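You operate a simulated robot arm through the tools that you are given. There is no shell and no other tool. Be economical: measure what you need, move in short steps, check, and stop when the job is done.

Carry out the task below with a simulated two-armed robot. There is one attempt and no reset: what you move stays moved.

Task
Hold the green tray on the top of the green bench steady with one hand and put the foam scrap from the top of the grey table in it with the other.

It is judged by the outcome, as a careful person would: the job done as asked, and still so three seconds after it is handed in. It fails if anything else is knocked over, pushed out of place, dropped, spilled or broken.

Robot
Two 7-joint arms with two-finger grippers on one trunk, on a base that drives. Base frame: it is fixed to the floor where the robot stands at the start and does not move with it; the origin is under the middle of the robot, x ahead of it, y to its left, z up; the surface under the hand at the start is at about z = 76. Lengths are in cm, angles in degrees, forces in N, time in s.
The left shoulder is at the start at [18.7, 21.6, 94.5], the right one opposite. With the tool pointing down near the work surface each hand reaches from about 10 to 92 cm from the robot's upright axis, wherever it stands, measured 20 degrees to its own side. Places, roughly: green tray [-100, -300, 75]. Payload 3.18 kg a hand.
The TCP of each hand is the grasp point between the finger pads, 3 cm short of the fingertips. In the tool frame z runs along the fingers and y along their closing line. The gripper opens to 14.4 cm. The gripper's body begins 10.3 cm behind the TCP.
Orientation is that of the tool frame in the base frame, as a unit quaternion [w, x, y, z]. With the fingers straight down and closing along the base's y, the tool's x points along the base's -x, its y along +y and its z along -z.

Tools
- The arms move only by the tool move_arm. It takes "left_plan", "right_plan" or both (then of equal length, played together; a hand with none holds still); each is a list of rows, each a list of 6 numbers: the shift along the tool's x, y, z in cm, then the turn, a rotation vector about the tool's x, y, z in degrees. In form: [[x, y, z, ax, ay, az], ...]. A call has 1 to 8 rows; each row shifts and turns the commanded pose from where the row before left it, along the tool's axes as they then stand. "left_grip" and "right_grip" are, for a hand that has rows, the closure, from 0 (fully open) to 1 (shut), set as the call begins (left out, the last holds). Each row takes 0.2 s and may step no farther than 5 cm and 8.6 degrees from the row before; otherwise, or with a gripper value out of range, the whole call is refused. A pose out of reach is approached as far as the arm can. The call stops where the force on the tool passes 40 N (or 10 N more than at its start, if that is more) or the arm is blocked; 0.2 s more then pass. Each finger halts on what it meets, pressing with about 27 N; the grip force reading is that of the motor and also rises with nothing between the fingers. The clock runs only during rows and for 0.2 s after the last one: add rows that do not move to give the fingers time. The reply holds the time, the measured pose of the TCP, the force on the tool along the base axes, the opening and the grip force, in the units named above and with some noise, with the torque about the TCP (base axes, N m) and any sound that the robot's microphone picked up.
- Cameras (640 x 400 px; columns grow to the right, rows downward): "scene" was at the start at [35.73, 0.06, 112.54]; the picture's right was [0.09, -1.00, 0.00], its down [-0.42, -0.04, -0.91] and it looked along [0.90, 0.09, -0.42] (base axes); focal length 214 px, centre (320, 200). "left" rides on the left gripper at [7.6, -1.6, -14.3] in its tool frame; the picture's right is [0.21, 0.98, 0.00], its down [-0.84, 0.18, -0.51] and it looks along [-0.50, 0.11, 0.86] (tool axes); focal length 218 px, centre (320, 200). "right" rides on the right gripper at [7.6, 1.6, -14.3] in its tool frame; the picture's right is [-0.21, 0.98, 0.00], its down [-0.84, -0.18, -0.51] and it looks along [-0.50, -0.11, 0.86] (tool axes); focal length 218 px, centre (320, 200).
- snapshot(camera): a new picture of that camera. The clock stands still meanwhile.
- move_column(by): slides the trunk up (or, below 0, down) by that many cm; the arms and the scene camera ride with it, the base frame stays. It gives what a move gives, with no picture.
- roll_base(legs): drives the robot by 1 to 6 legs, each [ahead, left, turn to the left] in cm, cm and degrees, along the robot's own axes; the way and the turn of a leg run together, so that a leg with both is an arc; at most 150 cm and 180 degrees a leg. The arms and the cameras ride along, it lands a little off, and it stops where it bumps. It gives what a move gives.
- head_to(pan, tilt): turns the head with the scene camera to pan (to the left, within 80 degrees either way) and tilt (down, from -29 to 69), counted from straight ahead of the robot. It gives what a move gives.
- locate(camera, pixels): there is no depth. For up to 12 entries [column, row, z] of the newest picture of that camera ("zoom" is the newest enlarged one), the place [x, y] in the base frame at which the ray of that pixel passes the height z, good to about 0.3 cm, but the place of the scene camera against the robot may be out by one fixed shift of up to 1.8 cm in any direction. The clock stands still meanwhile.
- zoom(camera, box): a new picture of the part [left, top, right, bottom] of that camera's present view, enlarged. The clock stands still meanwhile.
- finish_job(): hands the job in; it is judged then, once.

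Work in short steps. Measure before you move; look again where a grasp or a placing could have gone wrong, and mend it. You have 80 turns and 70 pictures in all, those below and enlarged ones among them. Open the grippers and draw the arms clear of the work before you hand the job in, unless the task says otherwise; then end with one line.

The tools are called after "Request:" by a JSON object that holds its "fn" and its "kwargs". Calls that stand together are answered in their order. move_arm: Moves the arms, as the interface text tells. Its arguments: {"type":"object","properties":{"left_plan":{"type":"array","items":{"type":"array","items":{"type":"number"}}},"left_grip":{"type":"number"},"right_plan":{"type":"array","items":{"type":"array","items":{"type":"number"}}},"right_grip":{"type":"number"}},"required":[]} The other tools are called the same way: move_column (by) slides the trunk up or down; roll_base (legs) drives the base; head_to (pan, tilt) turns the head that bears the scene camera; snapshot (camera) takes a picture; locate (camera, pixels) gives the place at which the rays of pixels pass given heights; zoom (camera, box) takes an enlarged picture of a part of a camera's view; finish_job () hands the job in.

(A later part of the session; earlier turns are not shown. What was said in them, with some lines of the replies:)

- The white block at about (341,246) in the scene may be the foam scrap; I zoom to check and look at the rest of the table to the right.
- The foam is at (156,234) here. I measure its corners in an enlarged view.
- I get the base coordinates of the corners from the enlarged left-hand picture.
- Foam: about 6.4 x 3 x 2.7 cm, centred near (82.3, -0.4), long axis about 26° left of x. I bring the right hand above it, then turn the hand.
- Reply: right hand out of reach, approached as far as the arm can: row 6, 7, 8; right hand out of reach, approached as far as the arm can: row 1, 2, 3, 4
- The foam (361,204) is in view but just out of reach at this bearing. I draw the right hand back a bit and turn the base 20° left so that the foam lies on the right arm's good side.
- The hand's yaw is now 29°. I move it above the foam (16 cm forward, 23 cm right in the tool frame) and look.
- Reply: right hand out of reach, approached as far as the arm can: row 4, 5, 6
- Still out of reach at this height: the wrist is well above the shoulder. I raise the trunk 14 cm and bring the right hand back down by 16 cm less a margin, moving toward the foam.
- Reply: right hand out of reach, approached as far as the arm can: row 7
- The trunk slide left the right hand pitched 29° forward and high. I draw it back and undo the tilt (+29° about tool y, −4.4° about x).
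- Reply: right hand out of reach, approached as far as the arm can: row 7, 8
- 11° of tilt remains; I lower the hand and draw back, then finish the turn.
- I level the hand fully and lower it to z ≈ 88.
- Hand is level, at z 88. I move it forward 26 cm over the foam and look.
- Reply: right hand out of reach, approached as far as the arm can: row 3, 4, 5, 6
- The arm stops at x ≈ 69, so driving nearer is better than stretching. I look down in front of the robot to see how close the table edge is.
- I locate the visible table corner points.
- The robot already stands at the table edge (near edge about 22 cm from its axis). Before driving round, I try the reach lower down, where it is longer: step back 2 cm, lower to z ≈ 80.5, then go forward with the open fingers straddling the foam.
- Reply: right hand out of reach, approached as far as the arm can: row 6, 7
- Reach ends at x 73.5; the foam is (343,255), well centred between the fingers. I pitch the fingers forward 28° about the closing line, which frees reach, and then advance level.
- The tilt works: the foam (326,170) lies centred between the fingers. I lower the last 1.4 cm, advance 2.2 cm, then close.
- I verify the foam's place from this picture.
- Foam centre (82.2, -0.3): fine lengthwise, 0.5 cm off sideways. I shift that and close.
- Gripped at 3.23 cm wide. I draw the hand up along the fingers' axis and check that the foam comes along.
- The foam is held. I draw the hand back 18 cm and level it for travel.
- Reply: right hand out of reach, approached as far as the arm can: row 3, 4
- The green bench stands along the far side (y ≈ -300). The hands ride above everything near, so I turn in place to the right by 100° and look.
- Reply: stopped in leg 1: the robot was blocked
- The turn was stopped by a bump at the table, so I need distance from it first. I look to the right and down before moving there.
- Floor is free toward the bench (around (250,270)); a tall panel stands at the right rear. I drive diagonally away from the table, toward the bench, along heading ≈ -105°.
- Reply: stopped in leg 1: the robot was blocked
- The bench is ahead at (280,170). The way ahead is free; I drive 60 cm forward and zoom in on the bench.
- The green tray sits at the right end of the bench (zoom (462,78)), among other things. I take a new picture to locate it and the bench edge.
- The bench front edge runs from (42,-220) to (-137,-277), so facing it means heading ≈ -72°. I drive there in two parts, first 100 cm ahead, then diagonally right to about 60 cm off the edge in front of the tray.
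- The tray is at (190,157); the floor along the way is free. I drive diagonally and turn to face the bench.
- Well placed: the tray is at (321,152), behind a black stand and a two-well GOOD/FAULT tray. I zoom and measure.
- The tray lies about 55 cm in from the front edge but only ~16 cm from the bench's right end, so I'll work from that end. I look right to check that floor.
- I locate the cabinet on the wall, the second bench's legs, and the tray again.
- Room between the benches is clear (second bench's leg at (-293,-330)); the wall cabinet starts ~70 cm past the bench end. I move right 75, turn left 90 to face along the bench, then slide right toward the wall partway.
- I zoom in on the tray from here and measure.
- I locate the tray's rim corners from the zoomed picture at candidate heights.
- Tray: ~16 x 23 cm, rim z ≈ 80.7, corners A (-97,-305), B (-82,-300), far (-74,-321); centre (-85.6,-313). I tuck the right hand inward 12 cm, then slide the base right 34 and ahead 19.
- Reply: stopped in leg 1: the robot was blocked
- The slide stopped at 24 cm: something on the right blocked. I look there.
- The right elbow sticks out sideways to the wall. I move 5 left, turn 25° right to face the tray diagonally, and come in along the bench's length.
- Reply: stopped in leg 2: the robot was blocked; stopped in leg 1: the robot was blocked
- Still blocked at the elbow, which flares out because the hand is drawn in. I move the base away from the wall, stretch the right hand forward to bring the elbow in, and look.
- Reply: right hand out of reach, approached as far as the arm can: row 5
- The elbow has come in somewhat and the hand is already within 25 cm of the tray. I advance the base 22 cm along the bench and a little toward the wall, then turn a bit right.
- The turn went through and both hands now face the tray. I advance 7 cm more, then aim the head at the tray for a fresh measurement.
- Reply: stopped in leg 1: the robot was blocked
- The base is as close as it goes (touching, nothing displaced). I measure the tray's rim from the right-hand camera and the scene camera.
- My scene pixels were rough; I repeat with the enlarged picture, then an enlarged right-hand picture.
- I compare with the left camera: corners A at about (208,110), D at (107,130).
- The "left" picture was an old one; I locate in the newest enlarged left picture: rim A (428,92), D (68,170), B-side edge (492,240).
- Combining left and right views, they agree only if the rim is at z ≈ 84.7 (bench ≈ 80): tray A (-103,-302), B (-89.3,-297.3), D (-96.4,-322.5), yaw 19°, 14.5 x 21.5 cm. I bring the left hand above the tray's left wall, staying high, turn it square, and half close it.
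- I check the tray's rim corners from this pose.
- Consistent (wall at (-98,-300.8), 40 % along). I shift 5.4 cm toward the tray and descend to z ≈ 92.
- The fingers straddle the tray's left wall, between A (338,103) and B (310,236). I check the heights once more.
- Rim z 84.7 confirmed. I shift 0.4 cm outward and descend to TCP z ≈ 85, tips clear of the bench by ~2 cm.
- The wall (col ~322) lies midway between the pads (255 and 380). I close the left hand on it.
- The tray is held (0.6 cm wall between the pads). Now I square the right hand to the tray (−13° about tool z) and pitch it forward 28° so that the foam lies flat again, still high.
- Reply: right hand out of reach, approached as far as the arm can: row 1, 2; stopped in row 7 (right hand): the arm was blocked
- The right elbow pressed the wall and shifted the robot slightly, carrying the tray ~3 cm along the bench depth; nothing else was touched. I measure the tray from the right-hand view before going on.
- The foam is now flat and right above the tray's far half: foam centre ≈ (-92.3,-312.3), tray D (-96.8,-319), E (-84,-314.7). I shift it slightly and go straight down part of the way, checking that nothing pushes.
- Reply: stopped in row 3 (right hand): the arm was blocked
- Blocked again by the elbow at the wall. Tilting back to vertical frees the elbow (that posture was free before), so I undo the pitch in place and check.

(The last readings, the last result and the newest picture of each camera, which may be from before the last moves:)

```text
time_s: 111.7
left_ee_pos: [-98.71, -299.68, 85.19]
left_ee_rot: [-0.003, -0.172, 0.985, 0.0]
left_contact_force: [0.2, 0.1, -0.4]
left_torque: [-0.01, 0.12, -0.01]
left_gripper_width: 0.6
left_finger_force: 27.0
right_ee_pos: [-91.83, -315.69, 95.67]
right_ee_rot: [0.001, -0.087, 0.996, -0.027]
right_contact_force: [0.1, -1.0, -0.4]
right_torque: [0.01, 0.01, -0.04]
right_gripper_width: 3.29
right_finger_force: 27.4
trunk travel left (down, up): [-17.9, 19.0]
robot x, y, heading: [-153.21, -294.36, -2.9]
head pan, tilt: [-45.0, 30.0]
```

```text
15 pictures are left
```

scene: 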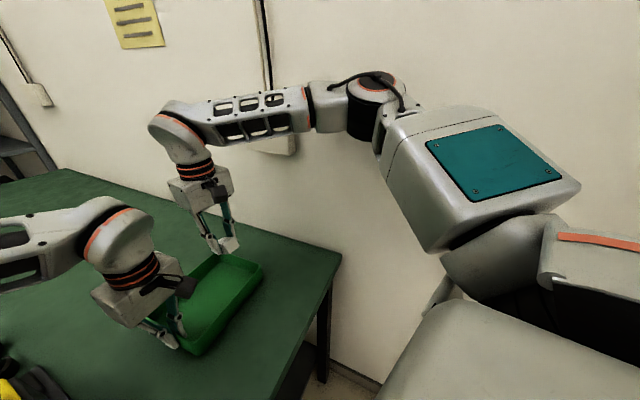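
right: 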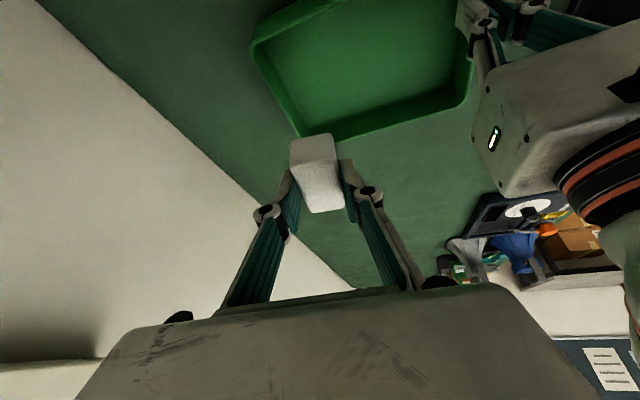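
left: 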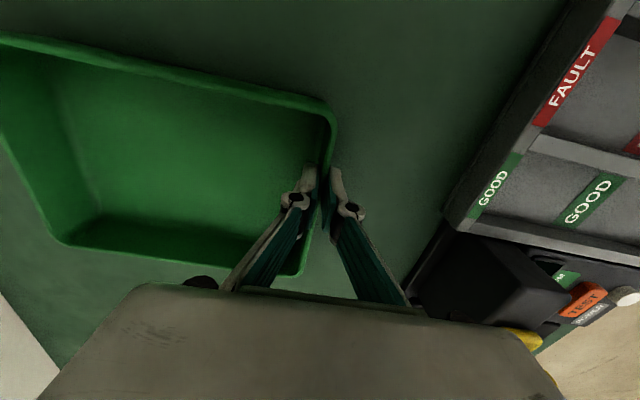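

Freed: the robot and tray sprang back (tray now ~1 cm from where it stood). The hand is vertical over the tray's far part at (-91.8,-315.7). I nudge it 1 cm inward and descend 8 cm, watching for blocks.

Request:
{"fn": "move_arm", "kwargs": {"right_plan": [[-0.5, 1.0, 0, 0, 0, 0], [0, 0, 2.5, 0, 0, 0], [0, 0, 2.5, 0, 0, 0], [0, 0, 2, 0, 0, 0], [0, 0, 0, 0, 0, 0]]}}

Request:
{"fn": "snapshot", "kwargs": {"camera": "right"}}

```text
time_s: 112.9
left_ee_pos: [-98.68, -299.72, 85.24]
left_ee_rot: [-0.002, -0.173, 0.985, 0.001]
left_contact_force: [-1.1, 0.2, -1.3]
left_torque: [-0.02, 0.08, 0.05]
left_gripper_width: 0.61
left_finger_force: 27.2
right_ee_pos: [-91.38, -315.08, 88.43]
right_ee_rot: [0.0, -0.087, 0.996, -0.028]
right_contact_force: [-0.1, 0.5, 0.1]
right_torque: [0.02, -0.01, 0.01]
right_gripper_width: 3.24
right_finger_force: 27.3
trunk travel left (down, up): [-17.9, 19.0]
robot x, y, heading: [-153.6, -294.4, -3.1]
head pan, tilt: [-45.0, 30.0]
```

```text
14 pictures are left
```

right: 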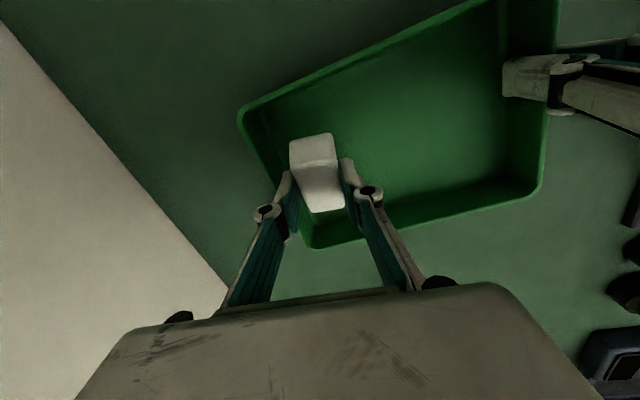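

The foam is inside the tray's outline and nothing pushes. I go 0.8 cm further inward and down 2 cm.

Request:
{"fn": "move_arm", "kwargs": {"right_plan": [[0, 0.8, 0, 0, 0, 0], [0, 0, 1, 0, 0, 0], [0, 0, 1, 0, 0, 0], [0, 0, 0, 0, 0, 0]]}}

Request:
{"fn": "snapshot", "kwargs": {"camera": "right"}}

Request:
{"fn": "zoom", "kwargs": {"camera": "left", "box": [0, 0, 384, 240]}}

```text
time_s: 113.9
left_ee_pos: [-98.62, -299.72, 85.2]
left_ee_rot: [-0.002, -0.173, 0.985, 0.0]
left_contact_force: [-0.1, -1.1, -0.5]
left_torque: [-0.07, 0.1, 0.0]
left_gripper_width: 0.6
left_finger_force: 27.3
right_ee_pos: [-91.52, -314.35, 86.48]
right_ee_rot: [0.0, -0.088, 0.996, -0.027]
right_contact_force: [-0.8, -0.3, 0.1]
right_torque: [-0.01, -0.03, -0.04]
right_gripper_width: 3.28
right_finger_force: 27.4
trunk travel left (down, up): [-17.9, 19.0]
robot x, y, heading: [-153.67, -294.42, -3.2]
head pan, tilt: [-45.0, 30.0]
```

```text
13 pictures are left
```

right: 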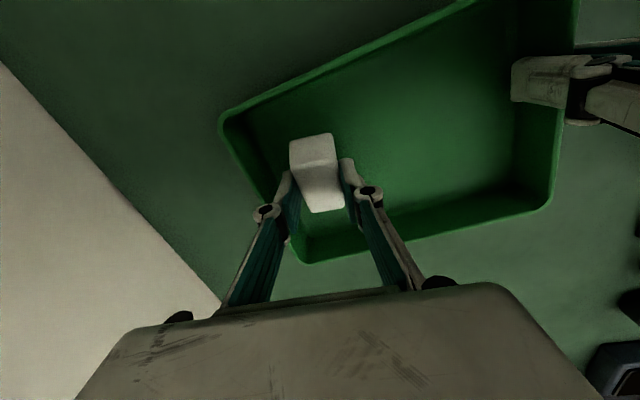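

```text
1.67 times, centred on (192, 120) of left
```

zoom: 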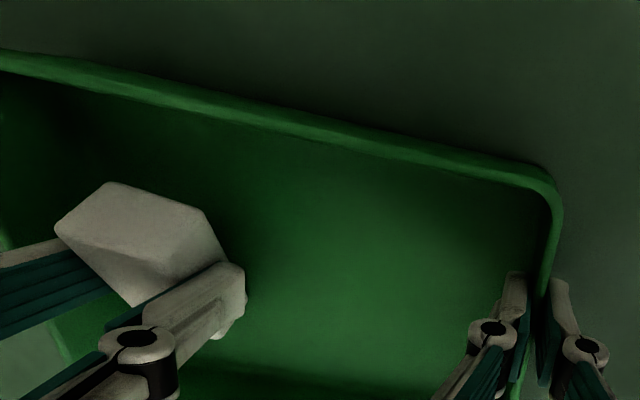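

Foam is well inside the tray, just above its floor, between the held wall and the far end. I lower 0.7 cm more, then open the fingers just a little.

Request:
{"fn": "move_arm", "kwargs": {"right_plan": [[0, 0, 0.4, 0, 0, 0], [0, 0, 0.3, 0, 0, 0], [0, 0, 0, 0, 0, 0]]}}

Request:
{"fn": "move_arm", "kwargs": {"right_plan": [[0, 0, 0, 0, 0, 0], [0, 0, 0, 0, 0, 0], [0, 0, 0, 0, 0, 0]], "right_grip": 0.66}}

Request:
{"fn": "zoom", "kwargs": {"camera": "left", "box": [0, 0, 384, 240]}}

```text
time_s: 114.7
left_ee_pos: [-98.74, -299.78, 85.33]
left_ee_rot: [-0.002, -0.173, 0.985, 0.001]
left_contact_force: [1.0, -1.8, -7.9]
left_torque: [-0.02, -0.14, 0.06]
left_gripper_width: 0.6
left_finger_force: 27.4
right_ee_pos: [-91.51, -314.35, 86.04]
right_ee_rot: [0.002, -0.088, 0.996, -0.027]
right_contact_force: [-0.2, -2.5, 18.9]
right_torque: [0.21, -0.44, -0.05]
right_gripper_width: 3.28
right_finger_force: 27.0
trunk travel left (down, up): [-17.9, 19.0]
robot x, y, heading: [-153.34, -294.8, -3.0]
head pan, tilt: [-45.0, 30.0]
```

```text
time_s: 115.5
left_ee_pos: [-98.6, -299.79, 85.26]
left_ee_rot: [-0.002, -0.173, 0.985, 0.001]
left_contact_force: [0.5, 0.2, -1.3]
left_torque: [0.05, -0.05, 0.01]
left_gripper_width: 0.58
left_finger_force: 27.4
right_ee_pos: [-91.68, -314.49, 85.8]
right_ee_rot: [-0.001, -0.088, 0.996, -0.028]
right_contact_force: [-0.4, -0.7, -0.5]
right_torque: [0.02, -0.01, 0.03]
right_gripper_width: 4.89
right_finger_force: 0.1
trunk travel left (down, up): [-17.9, 19.0]
robot x, y, heading: [-153.26, -294.25, -2.8]
head pan, tilt: [-45.0, 30.0]
```

```text
1.67 times, centred on (192, 120) of left
```

zoom: 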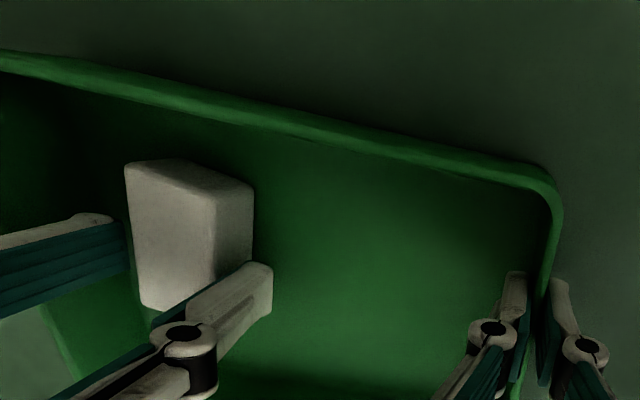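

The foam is down on the tray floor and the fingers are clear of it. I raise the right hand straight up and check.

Request:
{"fn": "move_arm", "kwargs": {"right_plan": [[0, 0, -2, 0, 0, 0], [0, 0, -3, 0, 0, 0], [0, 0, -3, 0, 0, 0], [0, 0, -3, 0, 0, 0], [0, 0, -3, 0, 0, 0], [0, 0, 0, 0, 0, 0]]}}

Request:
{"fn": "snapshot", "kwargs": {"camera": "right"}}

```text
time_s: 116.9
left_ee_pos: [-98.54, -299.74, 85.24]
left_ee_rot: [-0.004, -0.173, 0.985, 0.002]
left_contact_force: [0.3, 0.9, -0.9]
left_torque: [0.07, -0.05, 0.03]
left_gripper_width: 0.58
left_finger_force: 26.4
right_ee_pos: [-91.62, -313.62, 99.92]
right_ee_rot: [0.0, -0.086, 0.996, -0.025]
right_contact_force: [0.3, -1.2, 0.3]
right_torque: [0.05, 0.04, -0.01]
right_gripper_width: 4.89
right_finger_force: 0.1
trunk travel left (down, up): [-17.9, 19.0]
robot x, y, heading: [-153.39, -294.34, -2.8]
head pan, tilt: [-45.0, 30.0]
```

```text
10 pictures are left
```

right: 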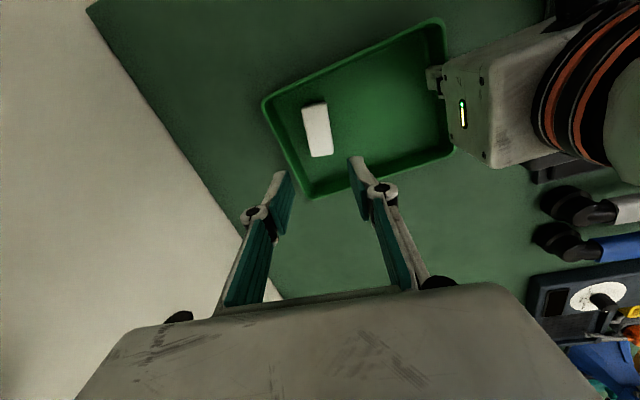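

The foam lies flat in the tray. I slide the held tray back the 1 cm it had shifted, then open the left hand part way.

Request:
{"fn": "move_arm", "kwargs": {"left_plan": [[0.18, -0.5, 0, 0, 0, 0], [0.18, -0.5, 0, 0, 0, 0], [0, 0, 0, 0, 0, 0]]}}

Request:
{"fn": "move_arm", "kwargs": {"left_plan": [[0, 0, 0, 0, 0, 0], [0, 0, 0, 0, 0, 0], [0, 0, 0, 0, 0, 0]], "left_grip": 0.55}}

Request:
{"fn": "snapshot", "kwargs": {"camera": "left"}}

```text
time_s: 117.7
left_ee_pos: [-98.77, -300.82, 85.23]
left_ee_rot: [-0.002, -0.173, 0.985, 0.0]
left_contact_force: [0.3, 0.3, -1.7]
left_torque: [0.01, -0.03, 0.02]
left_gripper_width: 0.6
left_finger_force: 26.8
right_ee_pos: [-91.75, -313.54, 99.97]
right_ee_rot: [0.001, -0.087, 0.996, -0.027]
right_contact_force: [-0.6, -0.3, 0.0]
right_torque: [0.01, 0.02, -0.02]
right_gripper_width: 4.9
right_finger_force: 0.0
trunk travel left (down, up): [-17.9, 19.0]
robot x, y, heading: [-153.4, -294.21, -2.6]
head pan, tilt: [-45.0, 30.0]
```

```text
time_s: 118.5
left_ee_pos: [-98.71, -300.74, 85.26]
left_ee_rot: [-0.003, -0.174, 0.985, 0.001]
left_contact_force: [-0.5, -1.1, -0.3]
left_torque: [0.0, 0.0, 0.03]
left_gripper_width: 6.48
left_finger_force: 0.1
right_ee_pos: [-91.74, -313.5, 100.03]
right_ee_rot: [0.001, -0.086, 0.996, -0.027]
right_contact_force: [0.6, 0.2, 0.3]
right_torque: [0.01, 0.0, 0.03]
right_gripper_width: 4.9
right_finger_force: 0.0
trunk travel left (down, up): [-17.9, 19.0]
robot x, y, heading: [-153.4, -294.25, -2.9]
head pan, tilt: [-45.0, 30.0]
```

```text
9 pictures are left
```

left: 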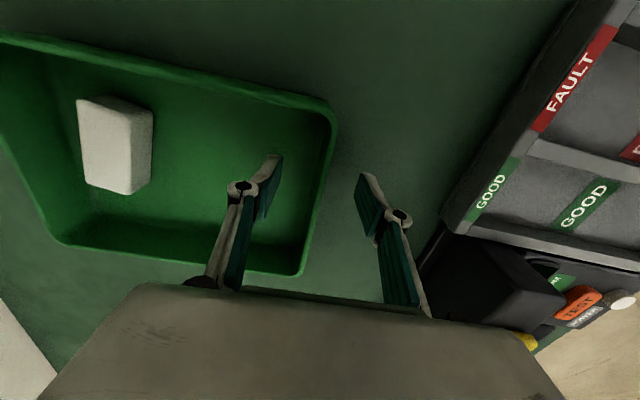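

Clear of the wall. I raise the left hand 7 cm, then up and outward, away from the right hand.

Request:
{"fn": "move_arm", "kwargs": {"left_plan": [[0, 0, -3, 0, 0, 0], [0, 0, -4, 0, 0, 0], [0, 1, -4, 0, 0, 0], [0, 1.5, -4, 0, 0, 0], [0, 2, -4, 0, 0, 0], [0, 2, -4, 0, 0, 0], [0, 2, -4, 0, 0, 0], [0, 4, 0, 0, 0, 0]]}}

Request:
{"fn": "move_arm", "kwargs": {"left_plan": [[2, 4, 0, 0, 0, 0], [2, 4, 0, 0, 0, 0], [2, 4, 0, 0, 0, 0], [0, 0, 0, 0, 0, 0]]}}

Request:
{"fn": "head_to", "kwargs": {"pan": -10, "tilt": 45}}

Request:
{"fn": "snapshot", "kwargs": {"camera": "scene"}}

```text
time_s: 120.3
left_ee_pos: [-102.64, -288.63, 112.21]
left_ee_rot: [-0.004, -0.173, 0.985, 0.0]
left_contact_force: [-0.1, -0.8, -0.2]
left_torque: [-0.05, 0.01, 0.01]
left_gripper_width: 6.46
left_finger_force: 0.1
right_ee_pos: [-91.74, -313.37, 99.93]
right_ee_rot: [0.001, -0.088, 0.996, -0.027]
right_contact_force: [0.0, 1.2, -1.2]
right_torque: [-0.04, -0.01, 0.03]
right_gripper_width: 4.89
right_finger_force: 0.1
trunk travel left (down, up): [-17.9, 19.0]
robot x, y, heading: [-153.14, -294.21, -3.2]
head pan, tilt: [-45.0, 30.0]
```

```text
time_s: 121.3
left_ee_pos: [-112.21, -279.86, 112.07]
left_ee_rot: [-0.003, -0.173, 0.985, 0.001]
left_contact_force: [0.4, -0.9, 0.1]
left_torque: [0.01, 0.05, -0.01]
left_gripper_width: 6.47
left_finger_force: 0.1
right_ee_pos: [-91.77, -313.72, 100.03]
right_ee_rot: [0.001, -0.086, 0.996, -0.026]
right_contact_force: [0.2, -0.1, 0.8]
right_torque: [0.06, 0.01, -0.02]
right_gripper_width: 4.92
right_finger_force: 0.2
trunk travel left (down, up): [-17.9, 19.0]
robot x, y, heading: [-153.53, -294.89, -2.8]
head pan, tilt: [-45.0, 30.0]
```

```text
time_s: 122.3
left_ee_pos: [-112.18, -279.86, 112.11]
left_ee_rot: [-0.003, -0.173, 0.985, 0.001]
left_contact_force: [0.2, -0.7, -0.2]
left_torque: [-0.02, 0.03, -0.01]
left_gripper_width: 6.51
left_finger_force: 0.1
right_ee_pos: [-91.8, -313.6, 100.01]
right_ee_rot: [0.002, -0.086, 0.996, -0.027]
right_contact_force: [-0.3, -0.1, -1.1]
right_torque: [0.02, -0.02, -0.03]
right_gripper_width: 4.91
right_finger_force: 0.0
trunk travel left (down, up): [-17.9, 19.0]
robot x, y, heading: [-153.31, -294.58, -2.8]
head pan, tilt: [-10.0, 45.0]
```

```text
8 pictures are left
```

scene: 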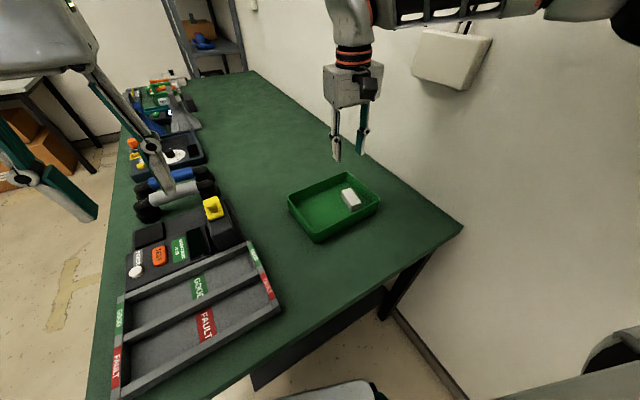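

The foam lies in the tray, the rest is in place. I draw the hands clear by backing the base 30 cm, which also leads away from the wall, and open the grippers fully.

Request:
{"fn": "roll_base", "kwargs": {"legs": [[-30, 3, 0]]}}

Request:
{"fn": "move_arm", "kwargs": {"left_plan": [[0, 0, 0, 0, 0, 0], [0, 0, 0, 0, 0, 0], [0, 0, 0, 0, 0, 0]], "right_plan": [[0, 0, 0, 0, 0, 0], [0, 0, 0, 0, 0, 0], [0, 0, 0, 0, 0, 0]], "left_grip": 0, "right_grip": 0}}

Request:
{"fn": "snapshot", "kwargs": {"camera": "scene"}}

```text
time_s: 124.3
left_ee_pos: [-141.98, -275.23, 112.04]
left_ee_rot: [-0.002, -0.174, 0.985, 0.0]
left_contact_force: [-0.3, 0.0, -0.3]
left_torque: [0.02, 0.0, 0.01]
left_gripper_width: 6.48
left_finger_force: 0.0
right_ee_pos: [-121.48, -308.93, 100.03]
right_ee_rot: [0.001, -0.088, 0.996, -0.027]
right_contact_force: [0.7, -0.4, 0.0]
right_torque: [0.0, -0.02, -0.02]
right_gripper_width: 4.9
right_finger_force: 0.0
trunk travel left (down, up): [-17.9, 19.0]
robot x, y, heading: [-183.07, -290.04, -2.9]
head pan, tilt: [-10.0, 45.0]
```

```text
time_s: 125.1
left_ee_pos: [-141.99, -275.19, 112.19]
left_ee_rot: [-0.002, -0.175, 0.985, 0.0]
left_contact_force: [-0.9, 0.1, -0.2]
left_torque: [0.0, -0.01, -0.01]
left_gripper_width: 14.39
left_finger_force: 0.0
right_ee_pos: [-121.4, -309.01, 99.96]
right_ee_rot: [0.0, -0.088, 0.996, -0.027]
right_contact_force: [-0.1, -0.3, 0.3]
right_torque: [0.01, 0.02, 0.0]
right_gripper_width: 14.4
right_finger_force: 0.0
trunk travel left (down, up): [-17.9, 19.0]
robot x, y, heading: [-183.29, -290.17, -2.7]
head pan, tilt: [-10.0, 45.0]
```

```text
7 pictures are left
```

scene: 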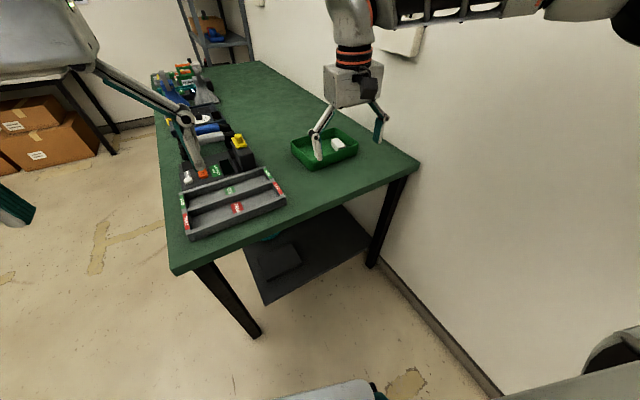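

The foam is in the tray at (338,145), both grippers are open and clear, and everything on the bench stands as before. I hand the job in.

Request:
{"fn": "finish_job", "kwargs": {}}

```text
The job is handed in.
```

The foam scrap lies flat in the green tray: the left hand held the tray's wall while the right hand put the foam in, and both hands are now open and clear. While held, the tray slid about 3 cm when the right elbow pressed the wall, and I moved it back to within a few millimetres of where it stood. The base bumped lightly a few times (grey table, wall, probably the bench end). Nothing on the bench looked displaced afterwards, but I did not re-check the grey table up close.
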